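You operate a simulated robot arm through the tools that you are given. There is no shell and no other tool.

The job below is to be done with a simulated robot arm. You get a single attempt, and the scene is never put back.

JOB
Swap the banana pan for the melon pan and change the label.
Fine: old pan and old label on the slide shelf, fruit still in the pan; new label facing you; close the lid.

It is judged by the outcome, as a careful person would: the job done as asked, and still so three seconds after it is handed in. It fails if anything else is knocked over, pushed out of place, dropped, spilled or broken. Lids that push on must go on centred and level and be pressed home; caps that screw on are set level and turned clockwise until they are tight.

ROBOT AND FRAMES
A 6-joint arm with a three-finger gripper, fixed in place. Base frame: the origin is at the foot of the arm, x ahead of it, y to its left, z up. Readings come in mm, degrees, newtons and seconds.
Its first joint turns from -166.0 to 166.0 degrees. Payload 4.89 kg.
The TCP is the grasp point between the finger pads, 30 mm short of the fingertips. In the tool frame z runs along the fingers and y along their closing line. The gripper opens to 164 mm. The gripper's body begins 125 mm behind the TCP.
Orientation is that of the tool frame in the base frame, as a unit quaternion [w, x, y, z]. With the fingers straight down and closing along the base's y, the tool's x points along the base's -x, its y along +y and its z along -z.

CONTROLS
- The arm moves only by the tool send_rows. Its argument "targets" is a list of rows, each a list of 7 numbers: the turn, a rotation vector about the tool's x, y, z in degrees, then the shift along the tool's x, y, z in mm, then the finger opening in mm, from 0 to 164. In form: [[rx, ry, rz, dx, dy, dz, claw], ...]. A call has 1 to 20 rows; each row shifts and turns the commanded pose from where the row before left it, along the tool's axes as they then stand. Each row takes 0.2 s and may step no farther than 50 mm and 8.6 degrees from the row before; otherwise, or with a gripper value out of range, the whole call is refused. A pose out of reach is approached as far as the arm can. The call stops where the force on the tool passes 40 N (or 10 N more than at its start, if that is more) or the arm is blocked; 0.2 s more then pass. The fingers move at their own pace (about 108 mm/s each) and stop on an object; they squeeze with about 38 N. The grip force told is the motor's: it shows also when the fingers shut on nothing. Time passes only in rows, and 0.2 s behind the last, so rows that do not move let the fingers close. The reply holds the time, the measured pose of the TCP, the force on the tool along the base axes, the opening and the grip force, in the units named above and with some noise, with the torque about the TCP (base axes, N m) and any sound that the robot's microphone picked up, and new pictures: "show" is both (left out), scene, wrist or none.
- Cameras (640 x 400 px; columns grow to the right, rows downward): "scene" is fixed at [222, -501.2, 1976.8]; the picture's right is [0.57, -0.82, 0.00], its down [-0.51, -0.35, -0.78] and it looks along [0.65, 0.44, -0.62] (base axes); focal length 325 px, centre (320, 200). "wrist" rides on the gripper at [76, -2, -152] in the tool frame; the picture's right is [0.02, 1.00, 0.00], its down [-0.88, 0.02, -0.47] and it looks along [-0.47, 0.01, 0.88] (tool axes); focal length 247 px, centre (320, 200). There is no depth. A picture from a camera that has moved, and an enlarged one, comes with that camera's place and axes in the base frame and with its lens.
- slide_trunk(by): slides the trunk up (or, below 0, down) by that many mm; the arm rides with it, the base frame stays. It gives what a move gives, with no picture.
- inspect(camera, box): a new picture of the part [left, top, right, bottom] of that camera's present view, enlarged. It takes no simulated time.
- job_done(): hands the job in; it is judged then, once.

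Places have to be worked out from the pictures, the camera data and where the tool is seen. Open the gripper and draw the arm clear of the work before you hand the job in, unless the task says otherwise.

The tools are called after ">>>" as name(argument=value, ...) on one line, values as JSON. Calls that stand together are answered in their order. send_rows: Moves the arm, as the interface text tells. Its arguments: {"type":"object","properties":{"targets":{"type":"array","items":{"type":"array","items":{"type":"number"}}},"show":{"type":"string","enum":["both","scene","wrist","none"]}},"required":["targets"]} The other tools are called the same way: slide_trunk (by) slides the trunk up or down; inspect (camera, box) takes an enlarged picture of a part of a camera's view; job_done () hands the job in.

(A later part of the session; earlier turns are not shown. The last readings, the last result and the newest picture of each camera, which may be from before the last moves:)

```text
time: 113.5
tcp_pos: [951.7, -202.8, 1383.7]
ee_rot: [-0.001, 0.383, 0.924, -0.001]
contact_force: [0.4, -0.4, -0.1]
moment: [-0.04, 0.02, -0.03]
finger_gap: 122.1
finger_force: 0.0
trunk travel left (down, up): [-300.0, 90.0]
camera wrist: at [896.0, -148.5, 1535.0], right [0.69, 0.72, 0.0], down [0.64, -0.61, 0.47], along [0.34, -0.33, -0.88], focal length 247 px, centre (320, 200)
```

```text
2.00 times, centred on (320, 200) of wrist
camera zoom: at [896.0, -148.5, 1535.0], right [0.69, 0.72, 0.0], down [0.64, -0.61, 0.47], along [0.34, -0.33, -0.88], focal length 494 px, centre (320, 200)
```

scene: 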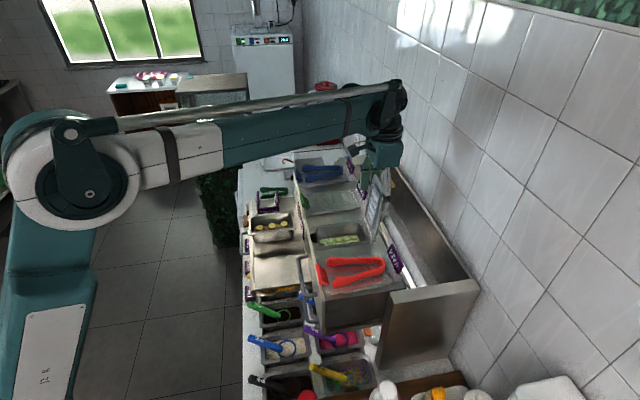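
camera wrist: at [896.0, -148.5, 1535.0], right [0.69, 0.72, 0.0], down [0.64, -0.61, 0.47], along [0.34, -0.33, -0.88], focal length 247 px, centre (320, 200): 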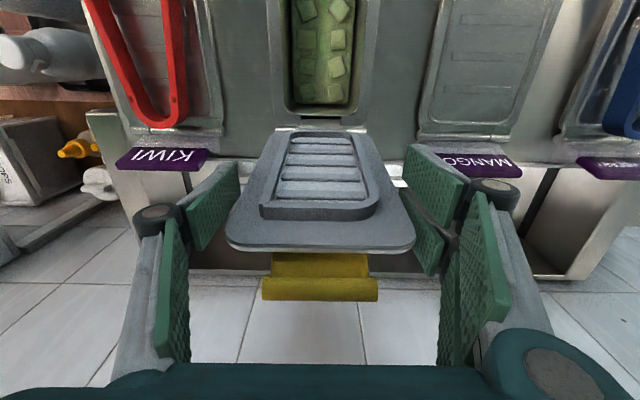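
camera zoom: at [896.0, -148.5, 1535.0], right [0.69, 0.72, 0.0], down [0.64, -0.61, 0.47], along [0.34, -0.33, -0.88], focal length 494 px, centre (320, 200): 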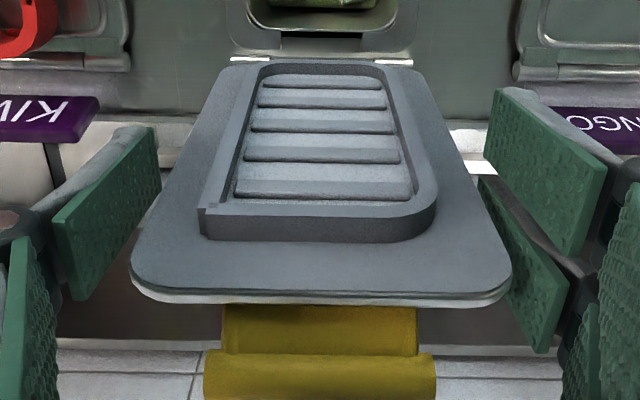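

The lid (≈110 mm wide here) is between the fingers, slightly right of centre. I shift 1.5 mm and close on its edges.

>>> send_rows(targets=[[0, 0, 0, 0, 1.5, 0, 122], [0, 0, 0, 0, 0, 0, 114], [0, 0, 0, 0, 0, 0, 102], [0, 0, 0, 0, 0, 0, 102], [0, 0, 0, 0, 0, 0, 102]], show="both")

>>> inspect(camera="wrist", box=[160, 100, 480, 300])

>>> inspect(camera="scene", box=[310, 150, 410, 250])

```text
time: 114.7
tcp_pos: [952.2, -201.7, 1382.6]
ee_rot: [-0.001, 0.383, 0.924, 0.0]
contact_force: [-6.9, -4.9, 0.7]
moment: [-0.57, 0.75, -0.29]
finger_gap: 111.5
finger_force: 45.5
trunk travel left (down, up): [-300.0, 90.0]
camera wrist: at [896.3, -147.7, 1535.5], right [0.69, 0.72, 0.0], down [0.64, -0.61, 0.47], along [0.34, -0.33, -0.88], focal length 247 px, centre (320, 200)
```

scene: 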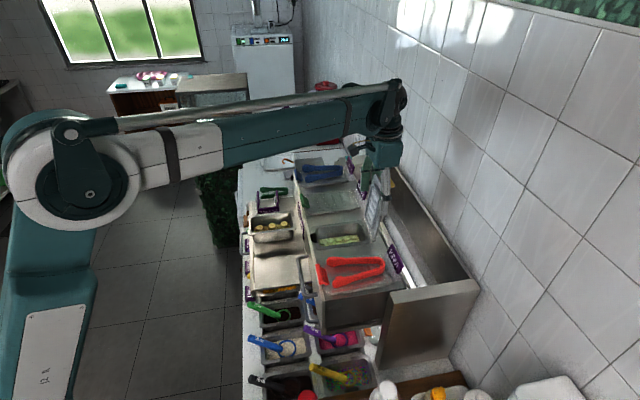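
wrist: 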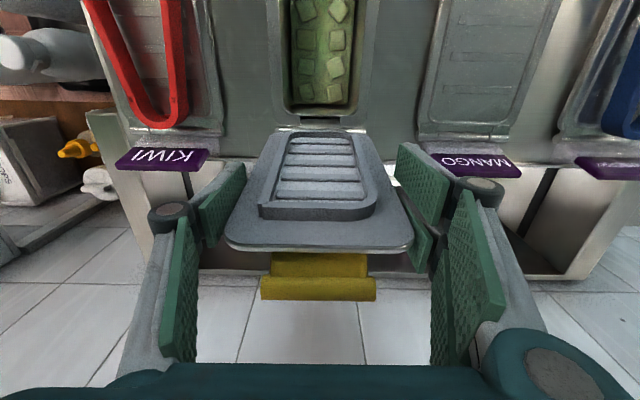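

```text
2.00 times, centred on (320, 200) of wrist
camera zoom: at [896.3, -147.7, 1535.5], right [0.69, 0.72, 0.0], down [0.64, -0.61, 0.47], along [0.34, -0.33, -0.88], focal length 494 px, centre (320, 200)
```

zoom: 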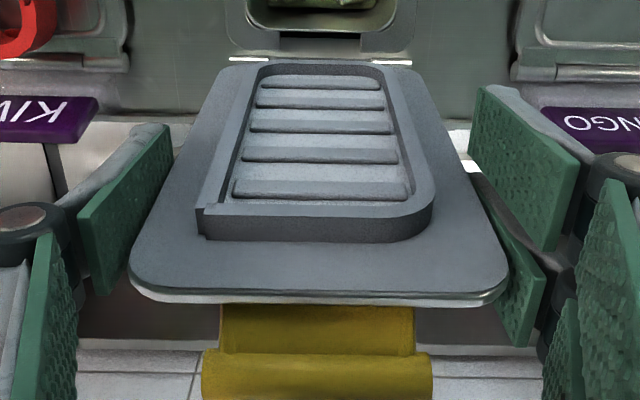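

```text
4.00 times, centred on (360, 200) of scene
camera zoom: at [222.0, -501.2, 1976.8], right [0.57, -0.82, 0.0], down [-0.51, -0.35, -0.78], along [0.65, 0.44, -0.62], focal length 1300 px, centre (160, 200)
```

zoom: 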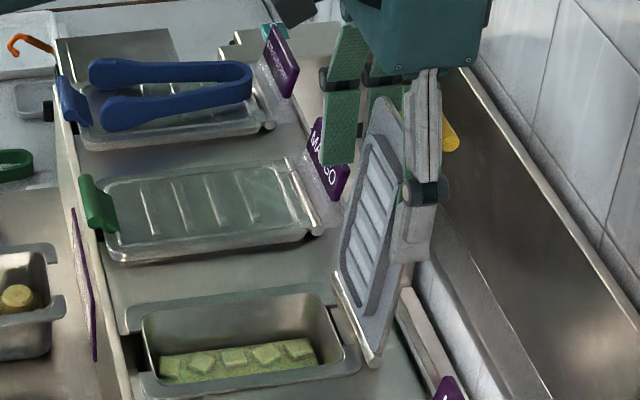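

Gripped (111.5 mm, 45 N). I swing the lid forward along its arc about the hinge, first to about 75°.

>>> send_rows(targets=[[0, 0, 0, 6, -0.5, 0, 102], [0, 0, 0, 9, 0, 0, 102], [0, 0, 0, 9.2, 0, 0, 102], [0, 0, 0, 11, 0, 1.6, 102], [0, 0, 0, 11, 0, 2.3, 102], [0, 0, 0, 0, 0, 0, 102]], show="both")

>>> inspect(camera="scene", box=[310, 150, 410, 250])

```text
time: 116.1
tcp_pos: [917.7, -167.4, 1380.5]
ee_rot: [-0.002, 0.382, 0.924, -0.001]
contact_force: [4.2, -1.1, 6.8]
moment: [-0.71, -0.4, -0.14]
finger_gap: 111.4
finger_force: 45.1
trunk travel left (down, up): [-300.0, 90.0]
camera wrist: at [863.1, -114.6, 1532.8], right [0.69, 0.72, 0.0], down [0.64, -0.61, 0.47], along [0.34, -0.33, -0.88], focal length 247 px, centre (320, 200)
```

scene: 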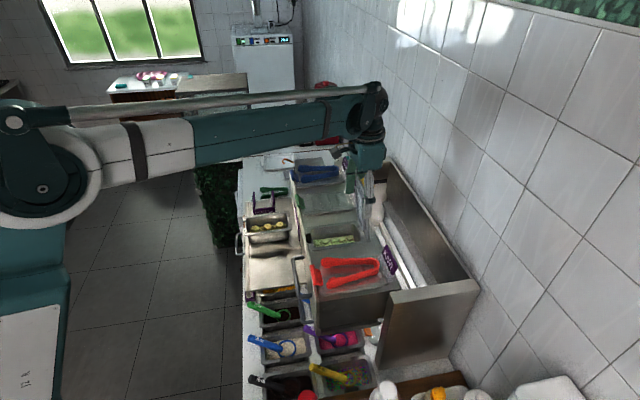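
wrist: 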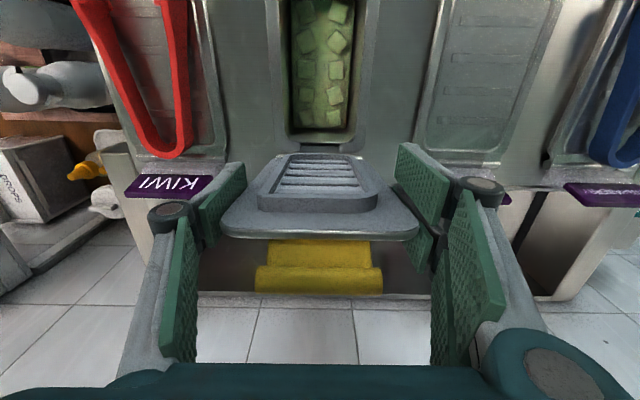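

```text
4.00 times, centred on (360, 200) of scene
camera zoom: at [222.0, -501.2, 1976.8], right [0.57, -0.82, 0.0], down [-0.51, -0.35, -0.78], along [0.65, 0.44, -0.62], focal length 1300 px, centre (160, 200)
```

zoom: 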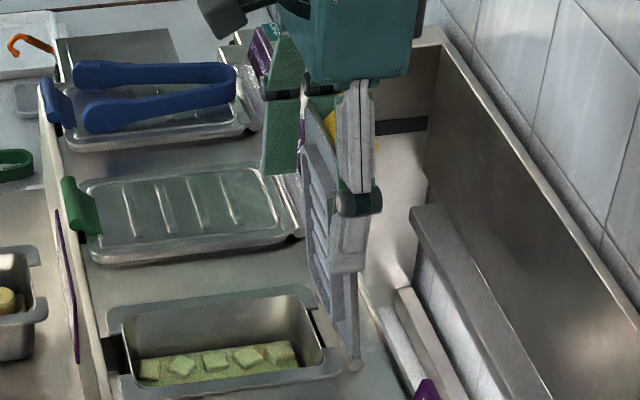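

The pull moved the sliding unit forward (toward its original place) while rotating the lid a bit. I compare with the original picture to see where the unit stands.

>>> inspect(camera="scene", box=[220, 230, 420, 355])

>>> inspect(camera="scene", box=[220, 130, 420, 255])

```text
3.20 times, centred on (320, 292) of scene
camera zoom: at [222.0, -501.2, 1976.8], right [0.57, -0.82, 0.0], down [-0.51, -0.35, -0.78], along [0.65, 0.44, -0.62], focal length 1040 px, centre (320, -96)
```

zoom: 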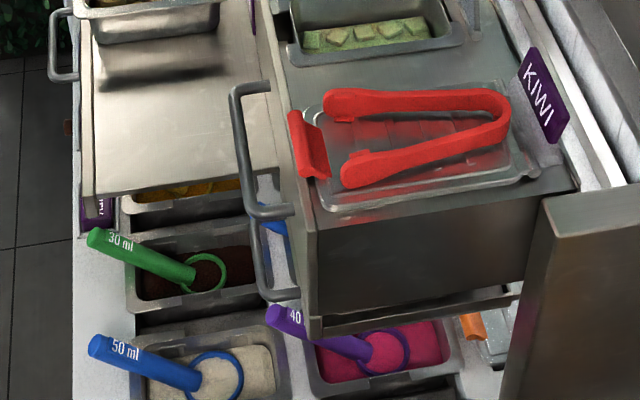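

```text
3.20 times, centred on (320, 192) of scene
camera zoom: at [222.0, -501.2, 1976.8], right [0.57, -0.82, 0.0], down [-0.51, -0.35, -0.78], along [0.65, 0.44, -0.62], focal length 1040 px, centre (320, 224)
```

zoom: 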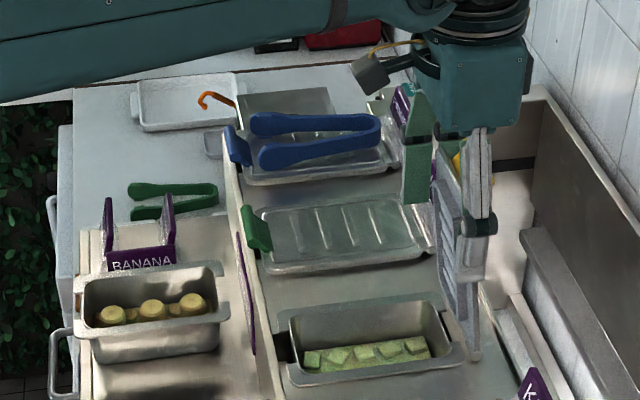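

The unit is exactly back at its original position (it appears to have a front stop there). Hinge is thus at F≈-790 again; I continue the arc from about 80° down to 50°.

>>> send_rows(targets=[[0, 0, 0, 10.4, 0, 2.5, 102], [0, 0, 0, 10.4, 0, 3.1, 102], [0, 0, 0, 10.1, 0, 4.4, 102], [0, 0, 0, 10, 0, 5, 102], [0, 0, 0, 9.4, 0, 6, 102], [0, 0, 0, 8.9, 0, 6.7, 102], [0, 0, 0, 0, 0, 0, 102]], show="both")

>>> inspect(camera="scene", box=[300, 160, 400, 250])

>>> inspect(camera="wrist", box=[160, 100, 480, 300])

```text
time: 117.7
tcp_pos: [876.4, -127.4, 1351.4]
ee_rot: [-0.001, 0.384, 0.923, -0.001]
contact_force: [8.1, -2.7, 8.0]
moment: [-0.46, -1.57, 0.35]
finger_gap: 111.1
finger_force: 45.3
trunk travel left (down, up): [-300.0, 90.0]
camera wrist: at [821.0, -72.3, 1502.9], right [0.69, 0.72, 0.0], down [0.64, -0.61, 0.47], along [0.34, -0.33, -0.88], focal length 247 px, centre (320, 200)
```

scene: 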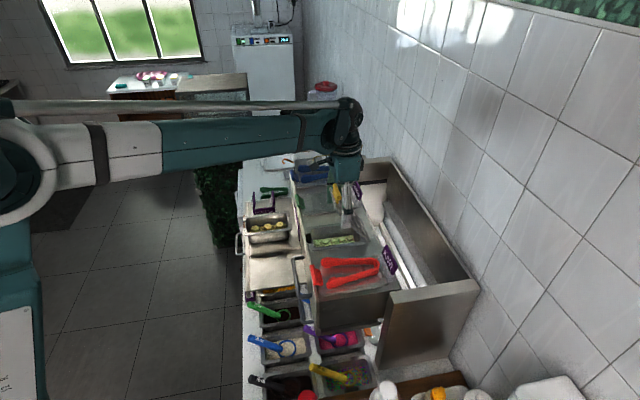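
wrist: 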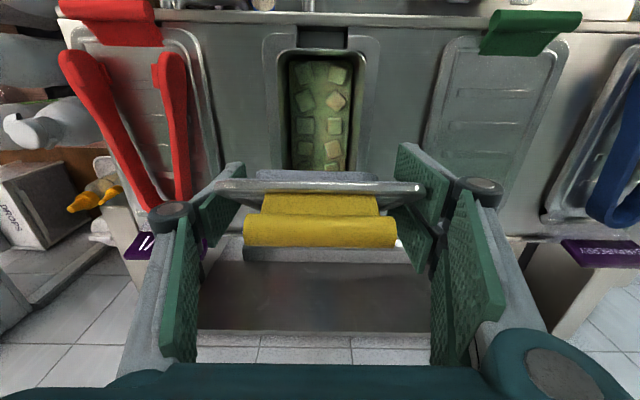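

```text
4.44 times, centred on (350, 205) of scene
camera zoom: at [222.0, -501.2, 1976.8], right [0.57, -0.82, 0.0], down [-0.51, -0.35, -0.78], along [0.65, 0.44, -0.62], focal length 1445 px, centre (187, 178)
```

zoom: 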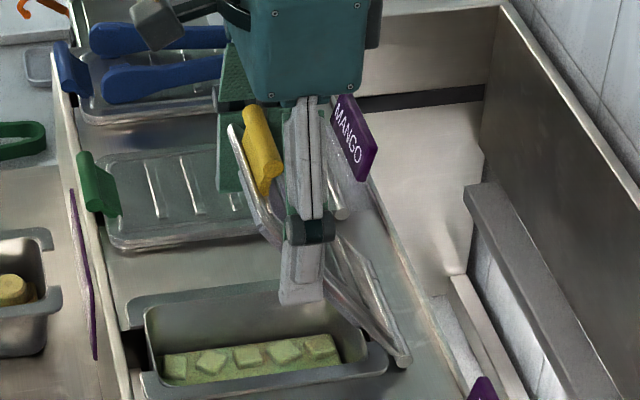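

```text
2.00 times, centred on (320, 200) of wrist
camera zoom: at [821.0, -72.3, 1502.9], right [0.69, 0.72, 0.0], down [0.64, -0.61, 0.47], along [0.34, -0.33, -0.88], focal length 494 px, centre (320, 200)
```

zoom: 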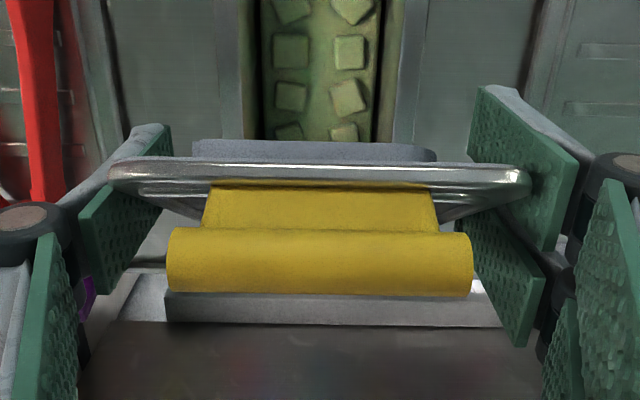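

The lid follows nicely at about 52°. I continue down to about 20°.

>>> send_rows(targets=[[0, 0, 0, 8.2, 0, 7.4, 102], [0, 0, 0, 7.5, 0, 8.1, 102], [0, 0, 0, 6.7, 0, 8.8, 102], [0, 0, 0, 6, 0, 9.2, 102], [0, 0, 0, 5.1, 0, 9.8, 102], [0, 0, 0, 4.3, 0, 10.2, 102], [0, 0, 0, 0, 0, 0, 102]], show="both")

>>> inspect(camera="scene", box=[290, 175, 390, 260])

>>> inspect(camera="wrist", box=[160, 60, 480, 260])

```text
time: 119.3
tcp_pos: [848.4, -98.8, 1297.6]
ee_rot: [-0.001, 0.383, 0.924, 0.0]
contact_force: [3.9, 5.3, 9.8]
moment: [-0.52, -1.22, 0.54]
finger_gap: 110.2
finger_force: 44.8
trunk travel left (down, up): [-300.0, 90.0]
camera wrist: at [794.0, -45.3, 1449.6], right [0.69, 0.72, 0.0], down [0.64, -0.61, 0.47], along [0.34, -0.33, -0.88], focal length 247 px, centre (320, 200)
```

scene: 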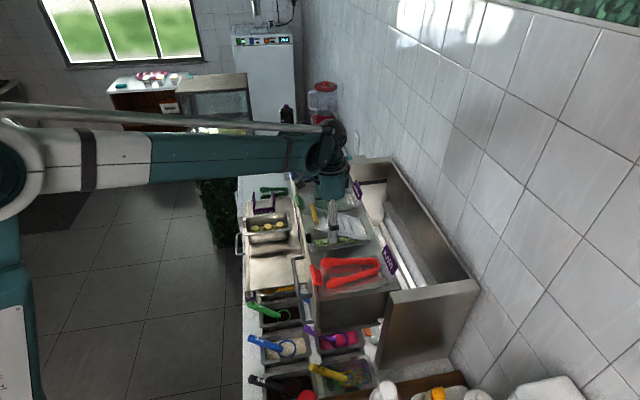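
wrist: 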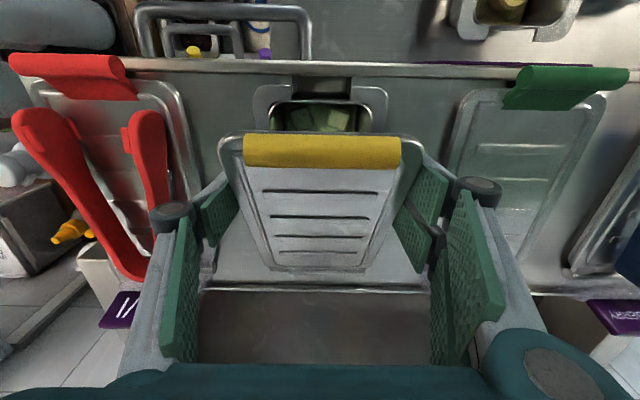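

```text
4.71 times, centred on (340, 218) of scene
camera zoom: at [222.0, -501.2, 1976.8], right [0.57, -0.82, 0.0], down [-0.51, -0.35, -0.78], along [0.65, 0.44, -0.62], focal length 1530 px, centre (226, 118)
```

zoom: 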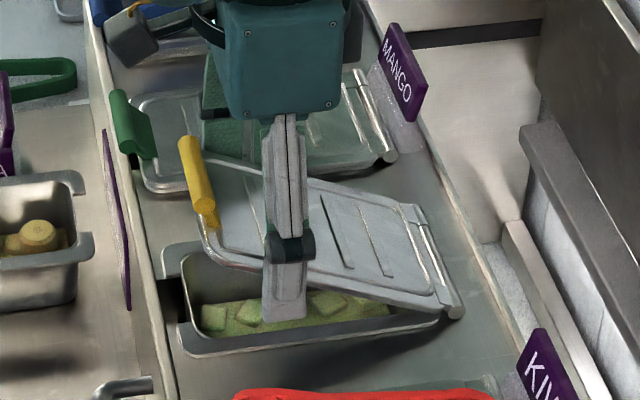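

```text
2.00 times, centred on (320, 160) of wrist
camera zoom: at [794.0, -45.3, 1449.6], right [0.69, 0.72, 0.0], down [0.64, -0.61, 0.47], along [0.34, -0.33, -0.88], focal length 494 px, centre (320, 280)
```

zoom: 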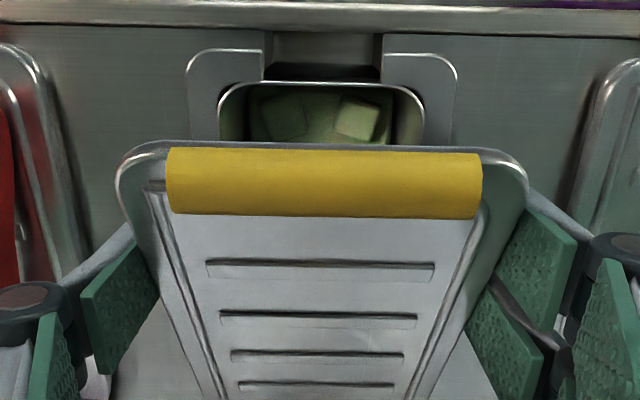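

About 22° left. I lower further toward closed, keeping the fingertips clear of the cabinet top.

>>> send_rows(targets=[[0, 0, 0, 3, 0, 8, 102], [0, 0, 0, 2, 0, 8, 102], [0, 0, 0, 1, 0, 7, 102], [0, 0, 0, 0.5, 0, 5, 102], [0, 0, 0, 0, 0, 0, 102]], show="both")

>>> inspect(camera="scene", box=[290, 190, 390, 260])

```text
time: 120.5
tcp_pos: [844.5, -94.7, 1271.3]
ee_rot: [-0.001, 0.383, 0.924, -0.001]
contact_force: [2.3, 9.6, 10.5]
moment: [-0.76, -1.05, 0.37]
finger_gap: 110.0
finger_force: 45.2
trunk travel left (down, up): [-300.0, 90.0]
camera wrist: at [789.2, -40.7, 1422.3], right [0.69, 0.72, 0.0], down [0.64, -0.61, 0.47], along [0.34, -0.33, -0.88], focal length 247 px, centre (320, 200)
```

scene: 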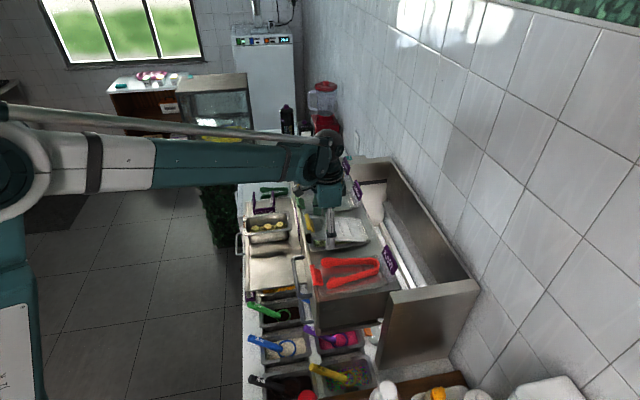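
wrist: 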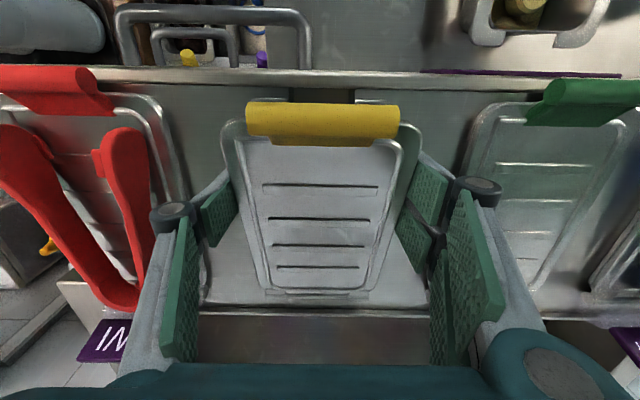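

```text
5.71 times, centred on (340, 225) of scene
camera zoom: at [222.0, -501.2, 1976.8], right [0.57, -0.82, 0.0], down [-0.51, -0.35, -0.78], along [0.65, 0.44, -0.62], focal length 1858 px, centre (206, 57)
```

zoom: 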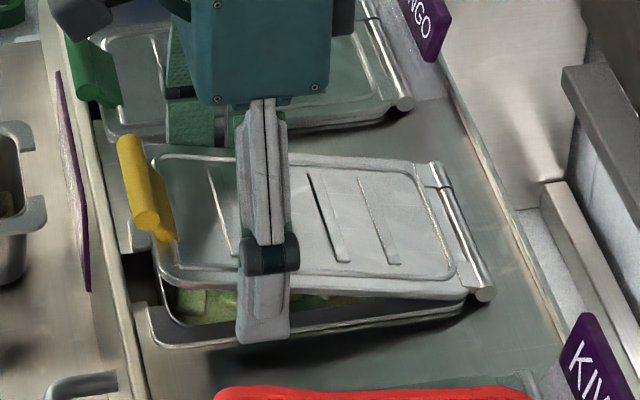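

The lid is down to about 12°, gripped mid-pad, and the fingertips have about 10 mm left above the cabinet. I lower 7 mm more and then release gently to see whether the lid holds.

>>> send_rows(targets=[[0, 0, 0, 0.5, 0, 4, 102], [0, 0, 0, 0.3, 0, 3, 102], [0, 0, 0, 0, 0, 0, 102]], show="none")

>>> send_rows(targets=[[0, 0, 0, 0, 0, 0, 109], [0, 0, 0, 0, 0, 0, 112], [0, 0, 0, 0, 0, 0, 116], [0, 0, 0, 0, 0, 0, 122], [0, 0, 0, 0, 0, 0, 122]], show="both")

>>> inspect(camera="scene", box=[290, 190, 390, 260])

```text
time: 121.3
tcp_pos: [844.0, -94.5, 1263.1]
ee_rot: [0.0, 0.383, 0.924, -0.001]
contact_force: [-4.8, 6.4, 8.1]
moment: [-0.79, -0.73, 0.27]
finger_gap: 110.2
finger_force: 44.9
trunk travel left (down, up): [-300.0, 90.0]
```

```text
time: 122.5
tcp_pos: [844.9, -93.9, 1264.0]
ee_rot: [-0.001, 0.382, 0.924, 0.0]
contact_force: [-0.1, 0.2, 0.2]
moment: [0.0, -0.02, 0.01]
finger_gap: 122.2
finger_force: 0.1
trunk travel left (down, up): [-300.0, 90.0]
camera wrist: at [790.0, -40.8, 1415.3], right [0.69, 0.72, 0.0], down [0.64, -0.61, 0.47], along [0.34, -0.33, -0.88], focal length 247 px, centre (320, 200)
```

scene: 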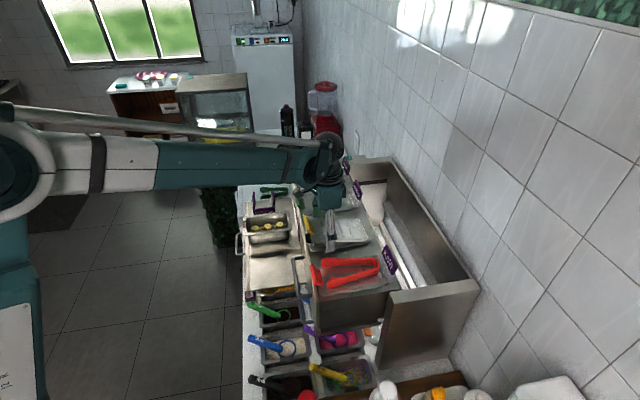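
wrist: 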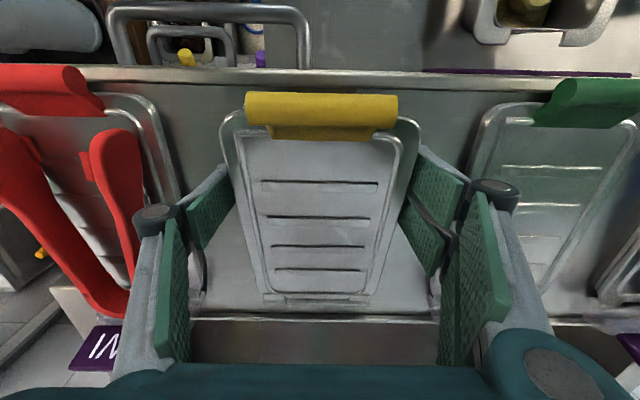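

```text
5.71 times, centred on (340, 225) of scene
camera zoom: at [222.0, -501.2, 1976.8], right [0.57, -0.82, 0.0], down [-0.51, -0.35, -0.78], along [0.65, 0.44, -0.62], focal length 1858 px, centre (206, 57)
```

zoom: 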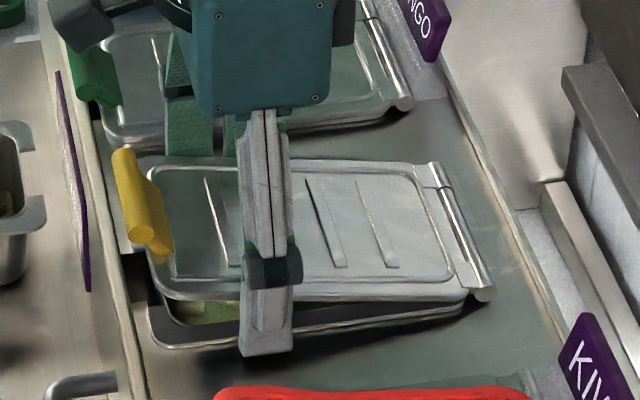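

The lid holds by hinge friction at about 8°. I rise, close the fingers and position above the lid's front part to press it shut.

>>> send_rows(targets=[[0, 0, 0, 0, 0, -20, 124], [0, 0, 0, 0, 0, -40, 124], [0, 0, 0, 0, 0, -30, 80], [0, 0, 0, 12, 0, 0, 30], [0, 0, 0, 12, 0, 0, 0], [0, 0, 0, 0, 0, 0, 0], [0, 0, 0, 0, 0, 15, 0], [0, 0, 0, 0, 0, 15, 0], [0, 0, 0, 0, 0, 0, 0]], show="both")

>>> inspect(camera="scene", box=[290, 190, 390, 260])

>>> inspect(camera="wrist", box=[200, 80, 440, 230])

```text
time: 124.5
tcp_pos: [827.8, -76.0, 1324.5]
ee_rot: [-0.001, 0.382, 0.924, 0.0]
contact_force: [0.1, -0.9, 0.7]
moment: [0.04, 0.06, 0.01]
finger_gap: 0.1
finger_force: 38.4
trunk travel left (down, up): [-300.0, 90.0]
camera wrist: at [773.0, -22.7, 1475.5], right [0.69, 0.72, 0.0], down [0.64, -0.61, 0.47], along [0.34, -0.33, -0.88], focal length 247 px, centre (320, 200)
```

scene: 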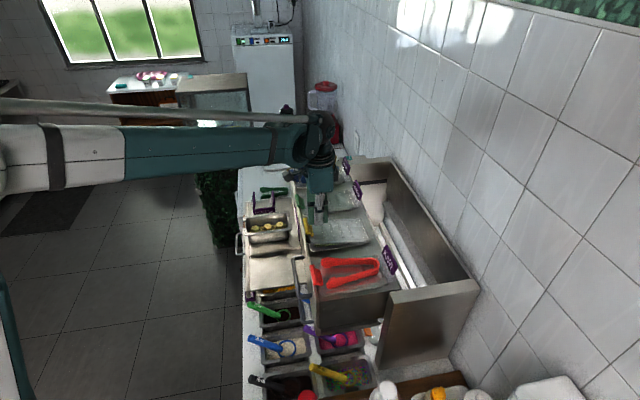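
wrist: 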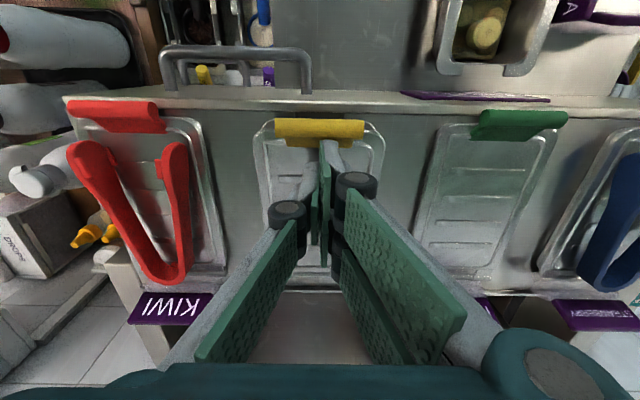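

```text
5.71 times, centred on (340, 225) of scene
camera zoom: at [222.0, -501.2, 1976.8], right [0.57, -0.82, 0.0], down [-0.51, -0.35, -0.78], along [0.65, 0.44, -0.62], focal length 1858 px, centre (206, 57)
```

zoom: 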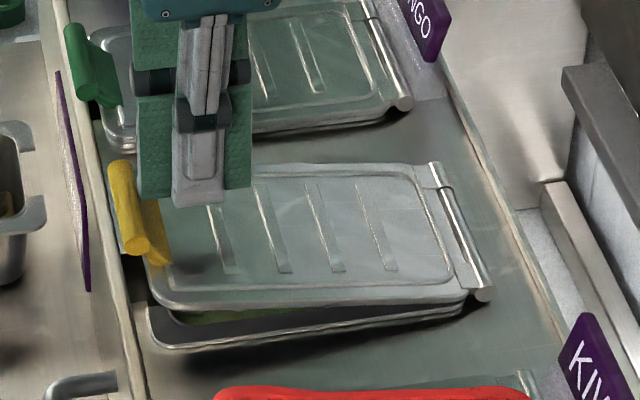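

```text
2.67 times, centred on (320, 155) of wrist
camera zoom: at [773.0, -22.7, 1475.5], right [0.69, 0.72, 0.0], down [0.64, -0.61, 0.47], along [0.34, -0.33, -0.88], focal length 659 px, centre (320, 320)
```

zoom: 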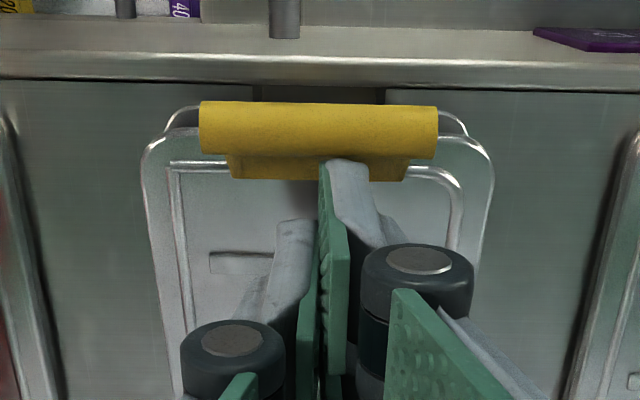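

The closed fingers are over the lid just behind the handle. I press down in small steps, watching the force.

>>> send_rows(targets=[[0, 0, 0, 0, 0, 8, 0], [0, 0, 0, 0, 0, 5, 0], [0, 0, 0, 0, 0, 4, 0], [0, 0, 0, 0, 0, 4, 0], [0, 0, 0, 0, 0, 0, 0]], show="none")

>>> send_rows(targets=[[0, 0, 0, 0, 0, 3, 0], [0, 0, 0, 0, 0, 3, 0], [0, 0, 0, 0, 0, 0, 0]], show="scene")

>>> inspect(camera="scene", box=[290, 190, 390, 260])

```text
time: 125.7
tcp_pos: [828.3, -78.7, 1303.8]
ee_rot: [-0.001, 0.383, 0.924, 0.0]
contact_force: [-0.6, 0.1, 0.4]
moment: [-0.02, 0.01, 0.03]
finger_gap: 0.0
finger_force: 38.1
trunk travel left (down, up): [-300.0, 90.0]
```

```text
time: 126.5
tcp_pos: [827.0, -78.7, 1296.5]
ee_rot: [-0.001, 0.383, 0.924, 0.0]
contact_force: [-0.4, 0.0, 1.0]
moment: [-0.02, 0.03, 0.01]
finger_gap: 0.0
finger_force: 38.3
trunk travel left (down, up): [-300.0, 90.0]
```

scene: 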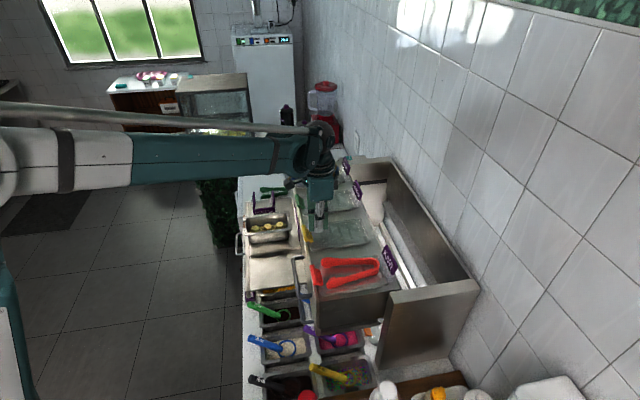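

```text
5.71 times, centred on (340, 225) of scene
camera zoom: at [222.0, -501.2, 1976.8], right [0.57, -0.82, 0.0], down [-0.51, -0.35, -0.78], along [0.65, 0.44, -0.62], focal length 1858 px, centre (206, 57)
```

zoom: 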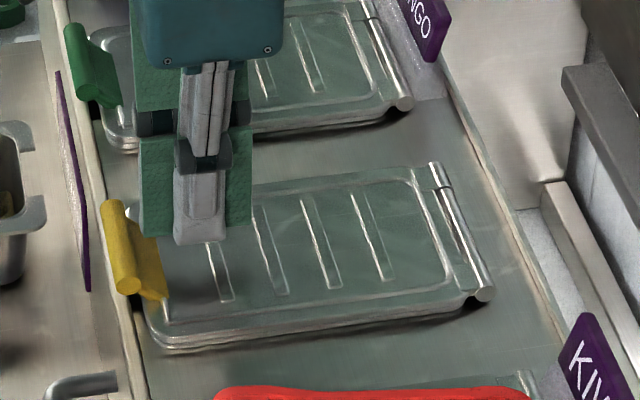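

The lid has settled closed by itself (damped hinge). I press lightly to make sure it is fully down.

>>> send_rows(targets=[[0, 0, 0, 0, 0, 3, 0], [0, 0, 0, 0, 0, 3, 0], [0, 0, 0, 0, 0, 2, 0], [0, 0, 0, 0, 0, 0, 0]], show="none")

>>> send_rows(targets=[[0, 0, 0, 0, 0, 1.5, 0], [0, 0, 0, 0, 0, 0, 0]], show="none")

>>> send_rows(targets=[[0, 0, 0, 0, 0, 1.5, 0], [0, 0, 0, 0, 0, 0, 0]], show="none")

```text
time: 127.5
tcp_pos: [827.0, -77.3, 1288.8]
ee_rot: [-0.001, 0.383, 0.924, -0.001]
contact_force: [0.0, 0.2, -0.4]
moment: [0.0, -0.01, 0.0]
finger_gap: 0.0
finger_force: 37.7
trunk travel left (down, up): [-300.0, 90.0]
```

```text
time: 128.1
tcp_pos: [826.7, -78.4, 1287.2]
ee_rot: [-0.002, 0.383, 0.924, -0.001]
contact_force: [0.0, -0.1, -0.2]
moment: [0.03, 0.02, 0.01]
finger_gap: 0.1
finger_force: 37.3
trunk travel left (down, up): [-300.0, 90.0]
```

```text
time: 128.7
tcp_pos: [827.6, -77.4, 1285.9]
ee_rot: [-0.001, 0.383, 0.924, 0.0]
contact_force: [0.8, 0.4, -0.2]
moment: [-0.05, -0.01, 0.02]
finger_gap: 0.1
finger_force: 38.1
trunk travel left (down, up): [-300.0, 90.0]
```

>>> send_rows(targets=[[0, 0, 0, 0, 0, 1.5, 0], [0, 0, 0, 0, 0, 0, 0]], show="none")

>>> send_rows(targets=[[0, 0, 0, 0, 0, 1.5, 0], [0, 0, 0, 0, 0, 0, 0]], show="none")

>>> send_rows(targets=[[0, 0, 0, 0, 0, 1.5, 0], [0, 0, 0, 0, 0, 0, 0]], show="scene")

>>> inspect(camera="scene", box=[290, 200, 370, 260])

```text
time: 129.3
tcp_pos: [827.6, -77.9, 1284.8]
ee_rot: [0.0, 0.383, 0.924, -0.001]
contact_force: [5.2, -4.2, 13.4]
moment: [0.16, 0.13, -0.06]
finger_gap: 0.0
finger_force: 38.1
trunk travel left (down, up): [-300.0, 90.0]
```

```text
time: 130.0
tcp_pos: [828.8, -78.9, 1284.5]
ee_rot: [0.0, 0.382, 0.924, 0.001]
contact_force: [6.8, -5.9, 17.6]
moment: [0.28, 0.14, -0.05]
finger_gap: 0.0
finger_force: 38.6
trunk travel left (down, up): [-300.0, 90.0]
stopped in row 2: the force on the tool passed its limit at 41 N (the readings are from after the stop); the commanded pose is now the measured one
```

```text
time: 130.6
tcp_pos: [828.9, -79.5, 1282.2]
ee_rot: [0.001, 0.384, 0.924, 0.001]
contact_force: [6.8, -5.8, 17.9]
moment: [0.22, 0.19, -0.06]
finger_gap: 0.2
finger_force: 37.5
trunk travel left (down, up): [-300.0, 90.0]
stopped in row 2: the force on the tool passed its limit at 41 N (the readings are from after the stop); the commanded pose is now the measured one
```

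scene: 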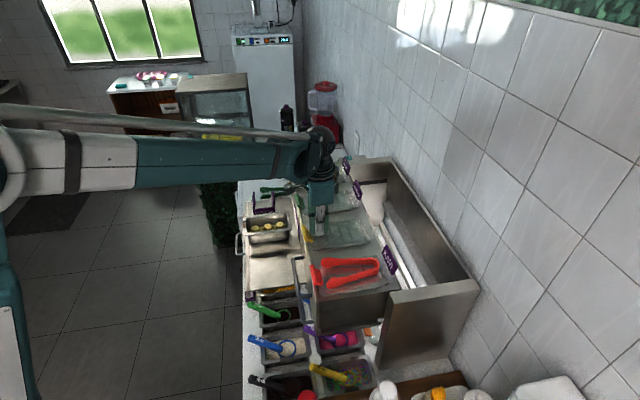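

```text
6.67 times, centred on (330, 230) of scene
camera zoom: at [222.0, -501.2, 1976.8], right [0.57, -0.82, 0.0], down [-0.51, -0.35, -0.78], along [0.65, 0.44, -0.62], focal length 2167 px, centre (253, 0)
```

zoom: 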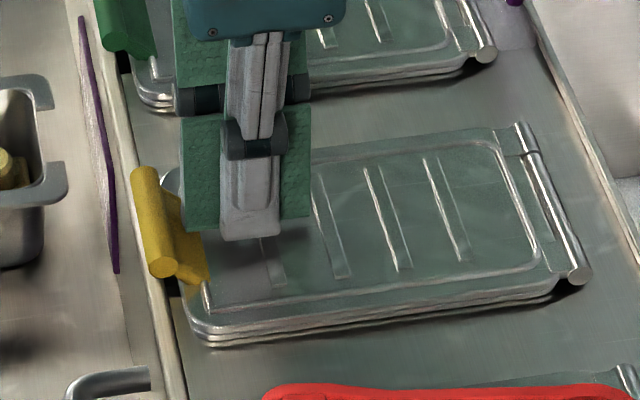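

The lid is solidly closed (contact at the same height as a closed lid, 41 N stop). I rise clear and travel to the MELON label on the shelf.

>>> send_rows(targets=[[0, 0, 0, 0, 0, -20, 0], [0, 0, 0, 0, 0, -40, 0], [0, 0, 0, 0, 0, -40, 40], [0, 0, 0, 0, 0, -38, 100], [0, 0, 0, 23.2, 38.8, 0, 102], [0, 0, 0, 23.2, 38.8, 0, 102], [0, 0, 0, 23.2, 38.8, 0, 102], [0, 0, 0, 23.2, 38.8, 0, 102], [0, 0, 0, 23.2, 38.8, 0, 102], [0, 0, 0, 23.2, 38.8, 0, 102], [0, 0, 0, 23.2, 38.8, 0, 102], [0, 0, 0, 23.2, 38.8, 0, 102], [0, 0, 0, 23.2, 38.8, 0, 102], [0, 0, 0, 0, 0, 0, 102]], show="both")

>>> inspect(camera="wrist", box=[200, 40, 440, 190])

>>> inspect(camera="scene", box=[220, 230, 420, 355])

>>> inspect(camera="scene", box=[220, 130, 420, 255])

```text
time: 133.6
tcp_pos: [929.9, 318.0, 1420.0]
ee_rot: [0.0, 0.383, 0.924, -0.001]
contact_force: [0.6, 0.9, -0.6]
moment: [-0.25, 0.12, 0.0]
finger_gap: 102.2
finger_force: 0.0
trunk travel left (down, up): [-300.0, 90.0]
camera wrist: at [874.2, 371.5, 1571.3], right [0.69, 0.72, 0.0], down [0.64, -0.61, 0.47], along [0.34, -0.33, -0.88], focal length 247 px, centre (320, 200)
```

scene: 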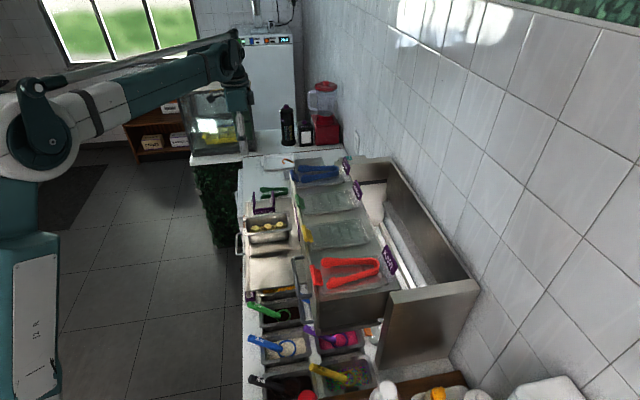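
wrist: 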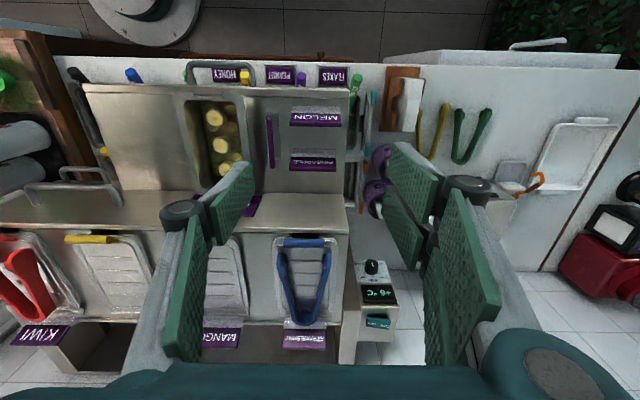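

```text
2.67 times, centred on (320, 115) of wrist
camera zoom: at [874.2, 371.5, 1571.3], right [0.69, 0.72, 0.0], down [0.64, -0.61, 0.47], along [0.34, -0.33, -0.88], focal length 659 px, centre (320, 427)
```

zoom: 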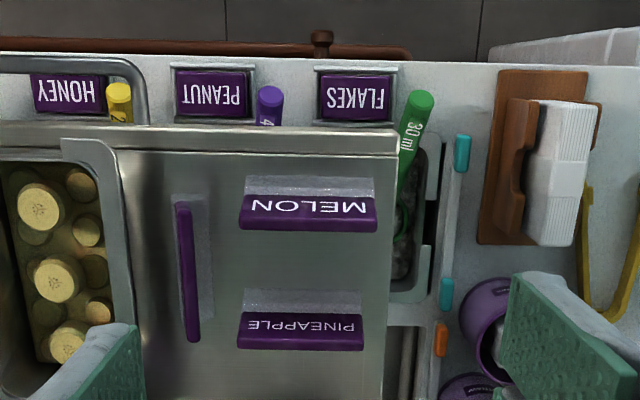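

```text
3.20 times, centred on (320, 292) of scene
camera zoom: at [222.0, -501.2, 1976.8], right [0.57, -0.82, 0.0], down [-0.51, -0.35, -0.78], along [0.65, 0.44, -0.62], focal length 1040 px, centre (320, -96)
```

zoom: 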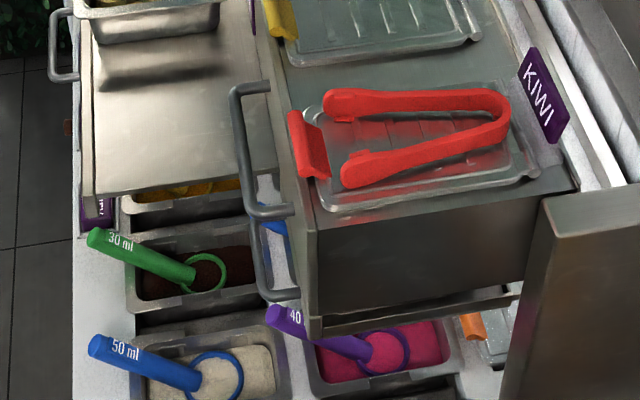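

```text
3.20 times, centred on (320, 192) of scene
camera zoom: at [222.0, -501.2, 1976.8], right [0.57, -0.82, 0.0], down [-0.51, -0.35, -0.78], along [0.65, 0.44, -0.62], focal length 1040 px, centre (320, 224)
```

zoom: 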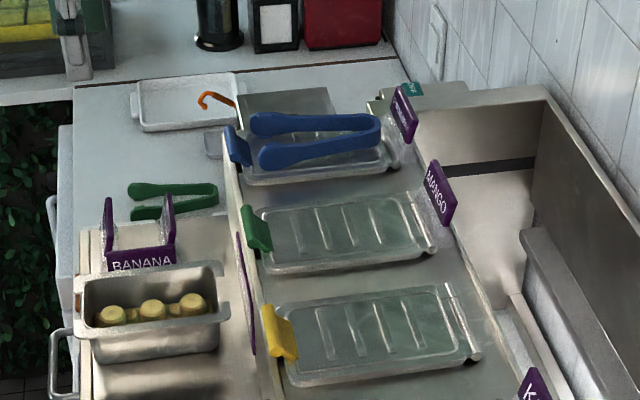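

The unit and closed lid match the original picture. MELON's centre is at U≈875, F≈-424 (plate), and the BANANA label's near edge is at U≈810, so I narrow the opening to 94 mm and lower over MELON.

>>> send_rows(targets=[[0, 0, 0, 0, -7.4, 0, 94], [0, 0, 0, 0, 0, 45, 94], [0, 0, 0, 0, 0, 45, 94], [0, 0, 0, 0, 0, 45, 94], [0, 0, 0, 0, 0, 45, 94], [0, 0, 0, 0, 0, 30, 94], [0, 0, 0, 0, 0, 0, 94]], show="both")

>>> inspect(camera="wrist", box=[200, 110, 440, 260])

>>> inspect(camera="scene", box=[240, 175, 300, 220])

```text
time: 135.2
tcp_pos: [925.5, 309.2, 1209.5]
ee_rot: [-0.001, 0.382, 0.924, -0.001]
contact_force: [1.0, 0.3, -0.8]
moment: [-0.07, 0.09, -0.02]
finger_gap: 94.2
finger_force: 0.0
trunk travel left (down, up): [-300.0, 90.0]
camera wrist: at [868.8, 364.6, 1360.8], right [0.69, 0.72, 0.0], down [0.64, -0.61, 0.47], along [0.34, -0.33, -0.88], focal length 247 px, centre (320, 200)
```

scene: 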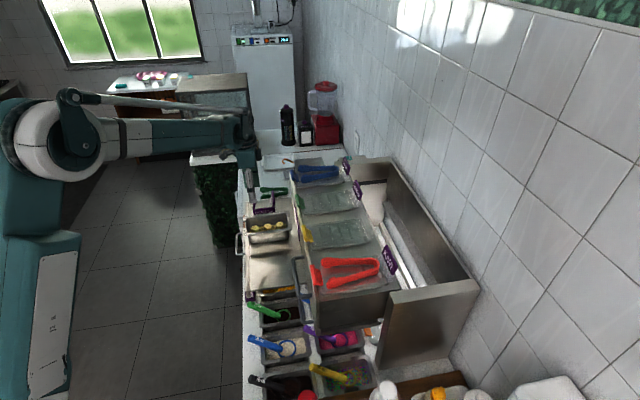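
wrist: 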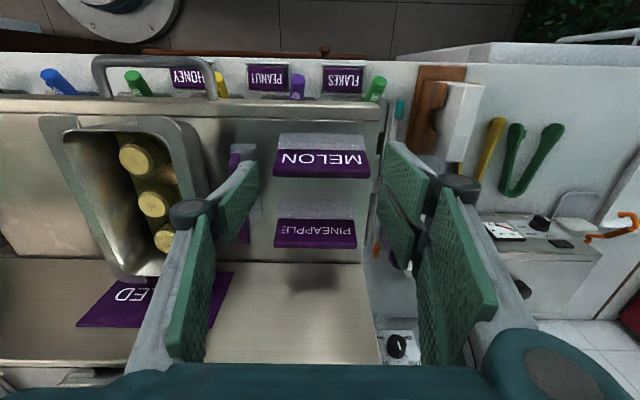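

```text
2.67 times, centred on (320, 185) of wrist
camera zoom: at [868.8, 364.6, 1360.8], right [0.69, 0.72, 0.0], down [0.64, -0.61, 0.47], along [0.34, -0.33, -0.88], focal length 659 px, centre (320, 240)
```

zoom: 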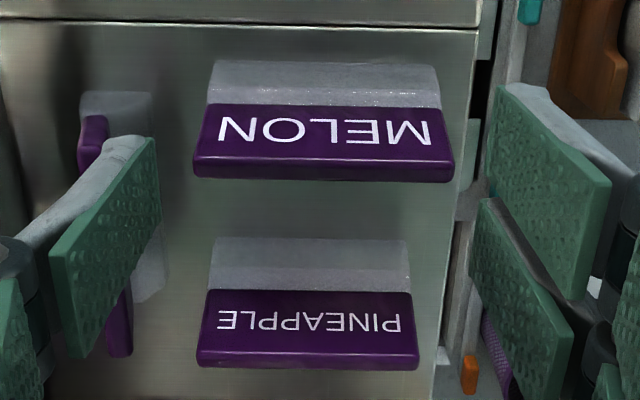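

```text
8.89 times, centred on (270, 198) of scene
camera zoom: at [222.0, -501.2, 1976.8], right [0.57, -0.82, 0.0], down [-0.51, -0.35, -0.78], along [0.65, 0.44, -0.62], focal length 2890 px, centre (764, 222)
```

zoom: 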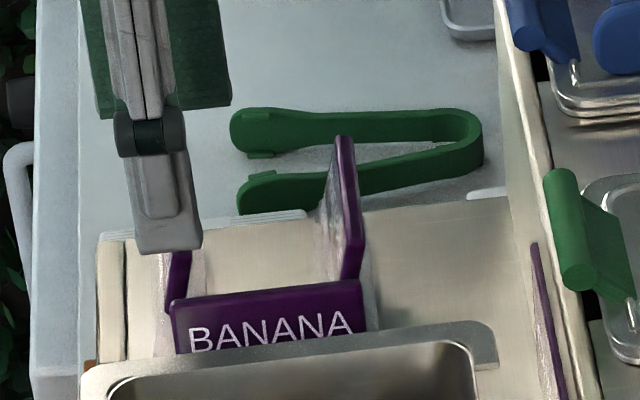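

Alignment matches what I had over the BANANA label. I lower toward the grip height (≈1147).

>>> send_rows(targets=[[0, 0, 0, 0, 0, 20, 94], [0, 0, 0, 0, 0, 20, 94], [0, 0, 0, 0, 0, 14, 94], [0, 0, 0, 0, 0, 0, 94], [0, 0, 0, 0, 0, 0, 94]], show="both")

>>> inspect(camera="wrist", box=[200, 110, 440, 260])

>>> inspect(camera="scene", box=[240, 175, 300, 220])

```text
time: 136.4
tcp_pos: [923.7, 311.4, 1156.0]
ee_rot: [0.0, 0.383, 0.924, 0.0]
contact_force: [-0.1, 0.1, 1.3]
moment: [0.02, 0.03, -0.05]
finger_gap: 94.0
finger_force: 0.1
trunk travel left (down, up): [-300.0, 90.0]
camera wrist: at [867.7, 364.6, 1308.0], right [0.69, 0.72, 0.0], down [0.64, -0.61, 0.47], along [0.34, -0.33, -0.88], focal length 247 px, centre (320, 200)
```

scene: 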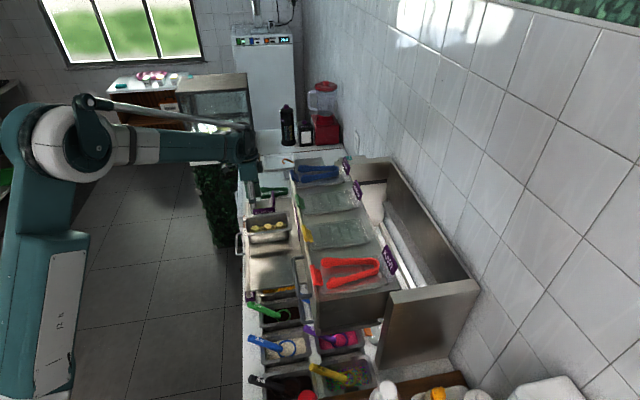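
wrist: 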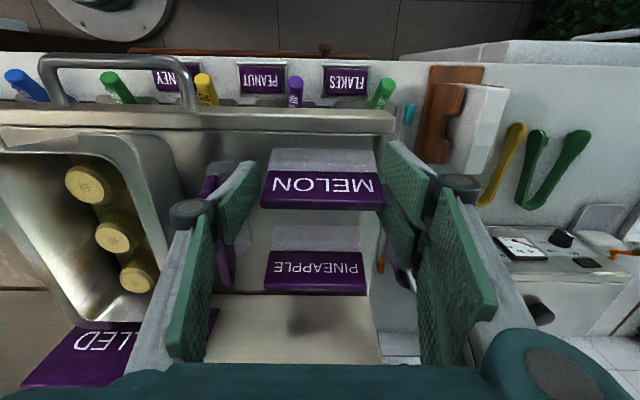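

```text
2.67 times, centred on (320, 185) of wrist
camera zoom: at [867.7, 364.6, 1308.0], right [0.69, 0.72, 0.0], down [0.64, -0.61, 0.47], along [0.34, -0.33, -0.88], focal length 659 px, centre (320, 240)
```

zoom: 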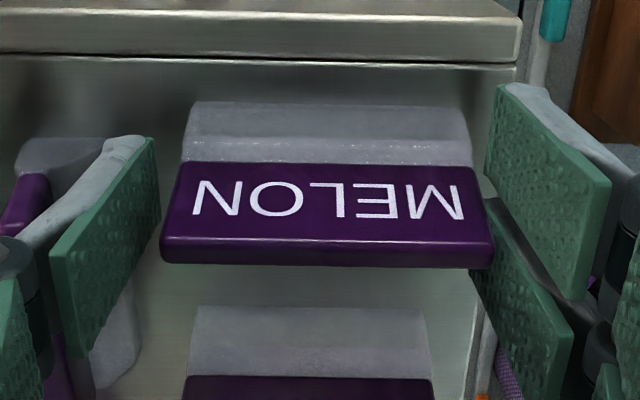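

```text
8.89 times, centred on (270, 198) of scene
camera zoom: at [222.0, -501.2, 1976.8], right [0.57, -0.82, 0.0], down [-0.51, -0.35, -0.78], along [0.65, 0.44, -0.62], focal length 2890 px, centre (764, 222)
```

zoom: 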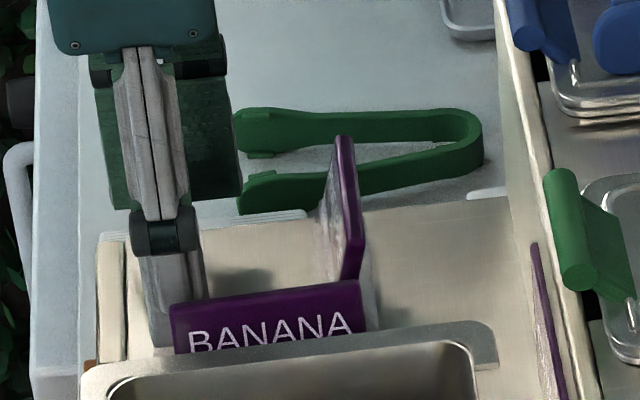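

Compared with the BANANA grip view, MELON is about 1.7 mm further forward and 1.8 mm to the right. I correct, lower the last 9 mm, and close.

>>> send_rows(targets=[[0, 0, 0, 1.7, 1.8, 0, 94], [0, 0, 0, 0, 0, 5, 94], [0, 0, 0, 0, 0, 3.5, 94], [0, 0, 0, 0, 0, 0, 94]], show="wrist")

>>> inspect(camera="wrist", box=[200, 110, 440, 260])

```text
time: 137.4
tcp_pos: [923.1, 313.2, 1147.7]
ee_rot: [0.0, 0.382, 0.924, 0.0]
contact_force: [0.4, 0.1, 0.0]
moment: [0.0, 0.02, -0.02]
finger_gap: 94.0
finger_force: 0.1
trunk travel left (down, up): [-300.0, 90.0]
camera wrist: at [867.7, 367.5, 1299.4], right [0.69, 0.72, 0.0], down [0.64, -0.61, 0.47], along [0.34, -0.33, -0.88], focal length 247 px, centre (320, 200)
```

wrist: 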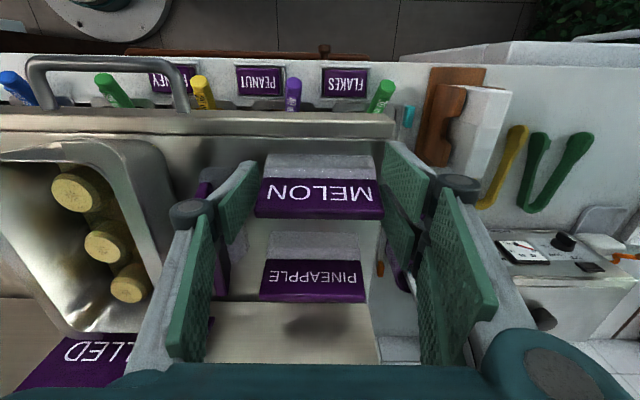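

```text
2.67 times, centred on (320, 185) of wrist
camera zoom: at [867.7, 367.5, 1299.4], right [0.69, 0.72, 0.0], down [0.64, -0.61, 0.47], along [0.34, -0.33, -0.88], focal length 659 px, centre (320, 240)
```

zoom: 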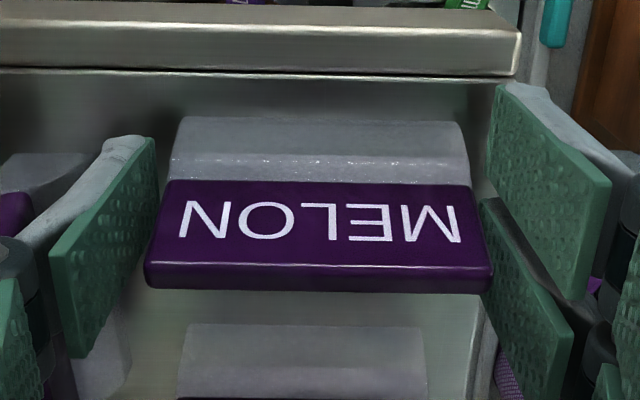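

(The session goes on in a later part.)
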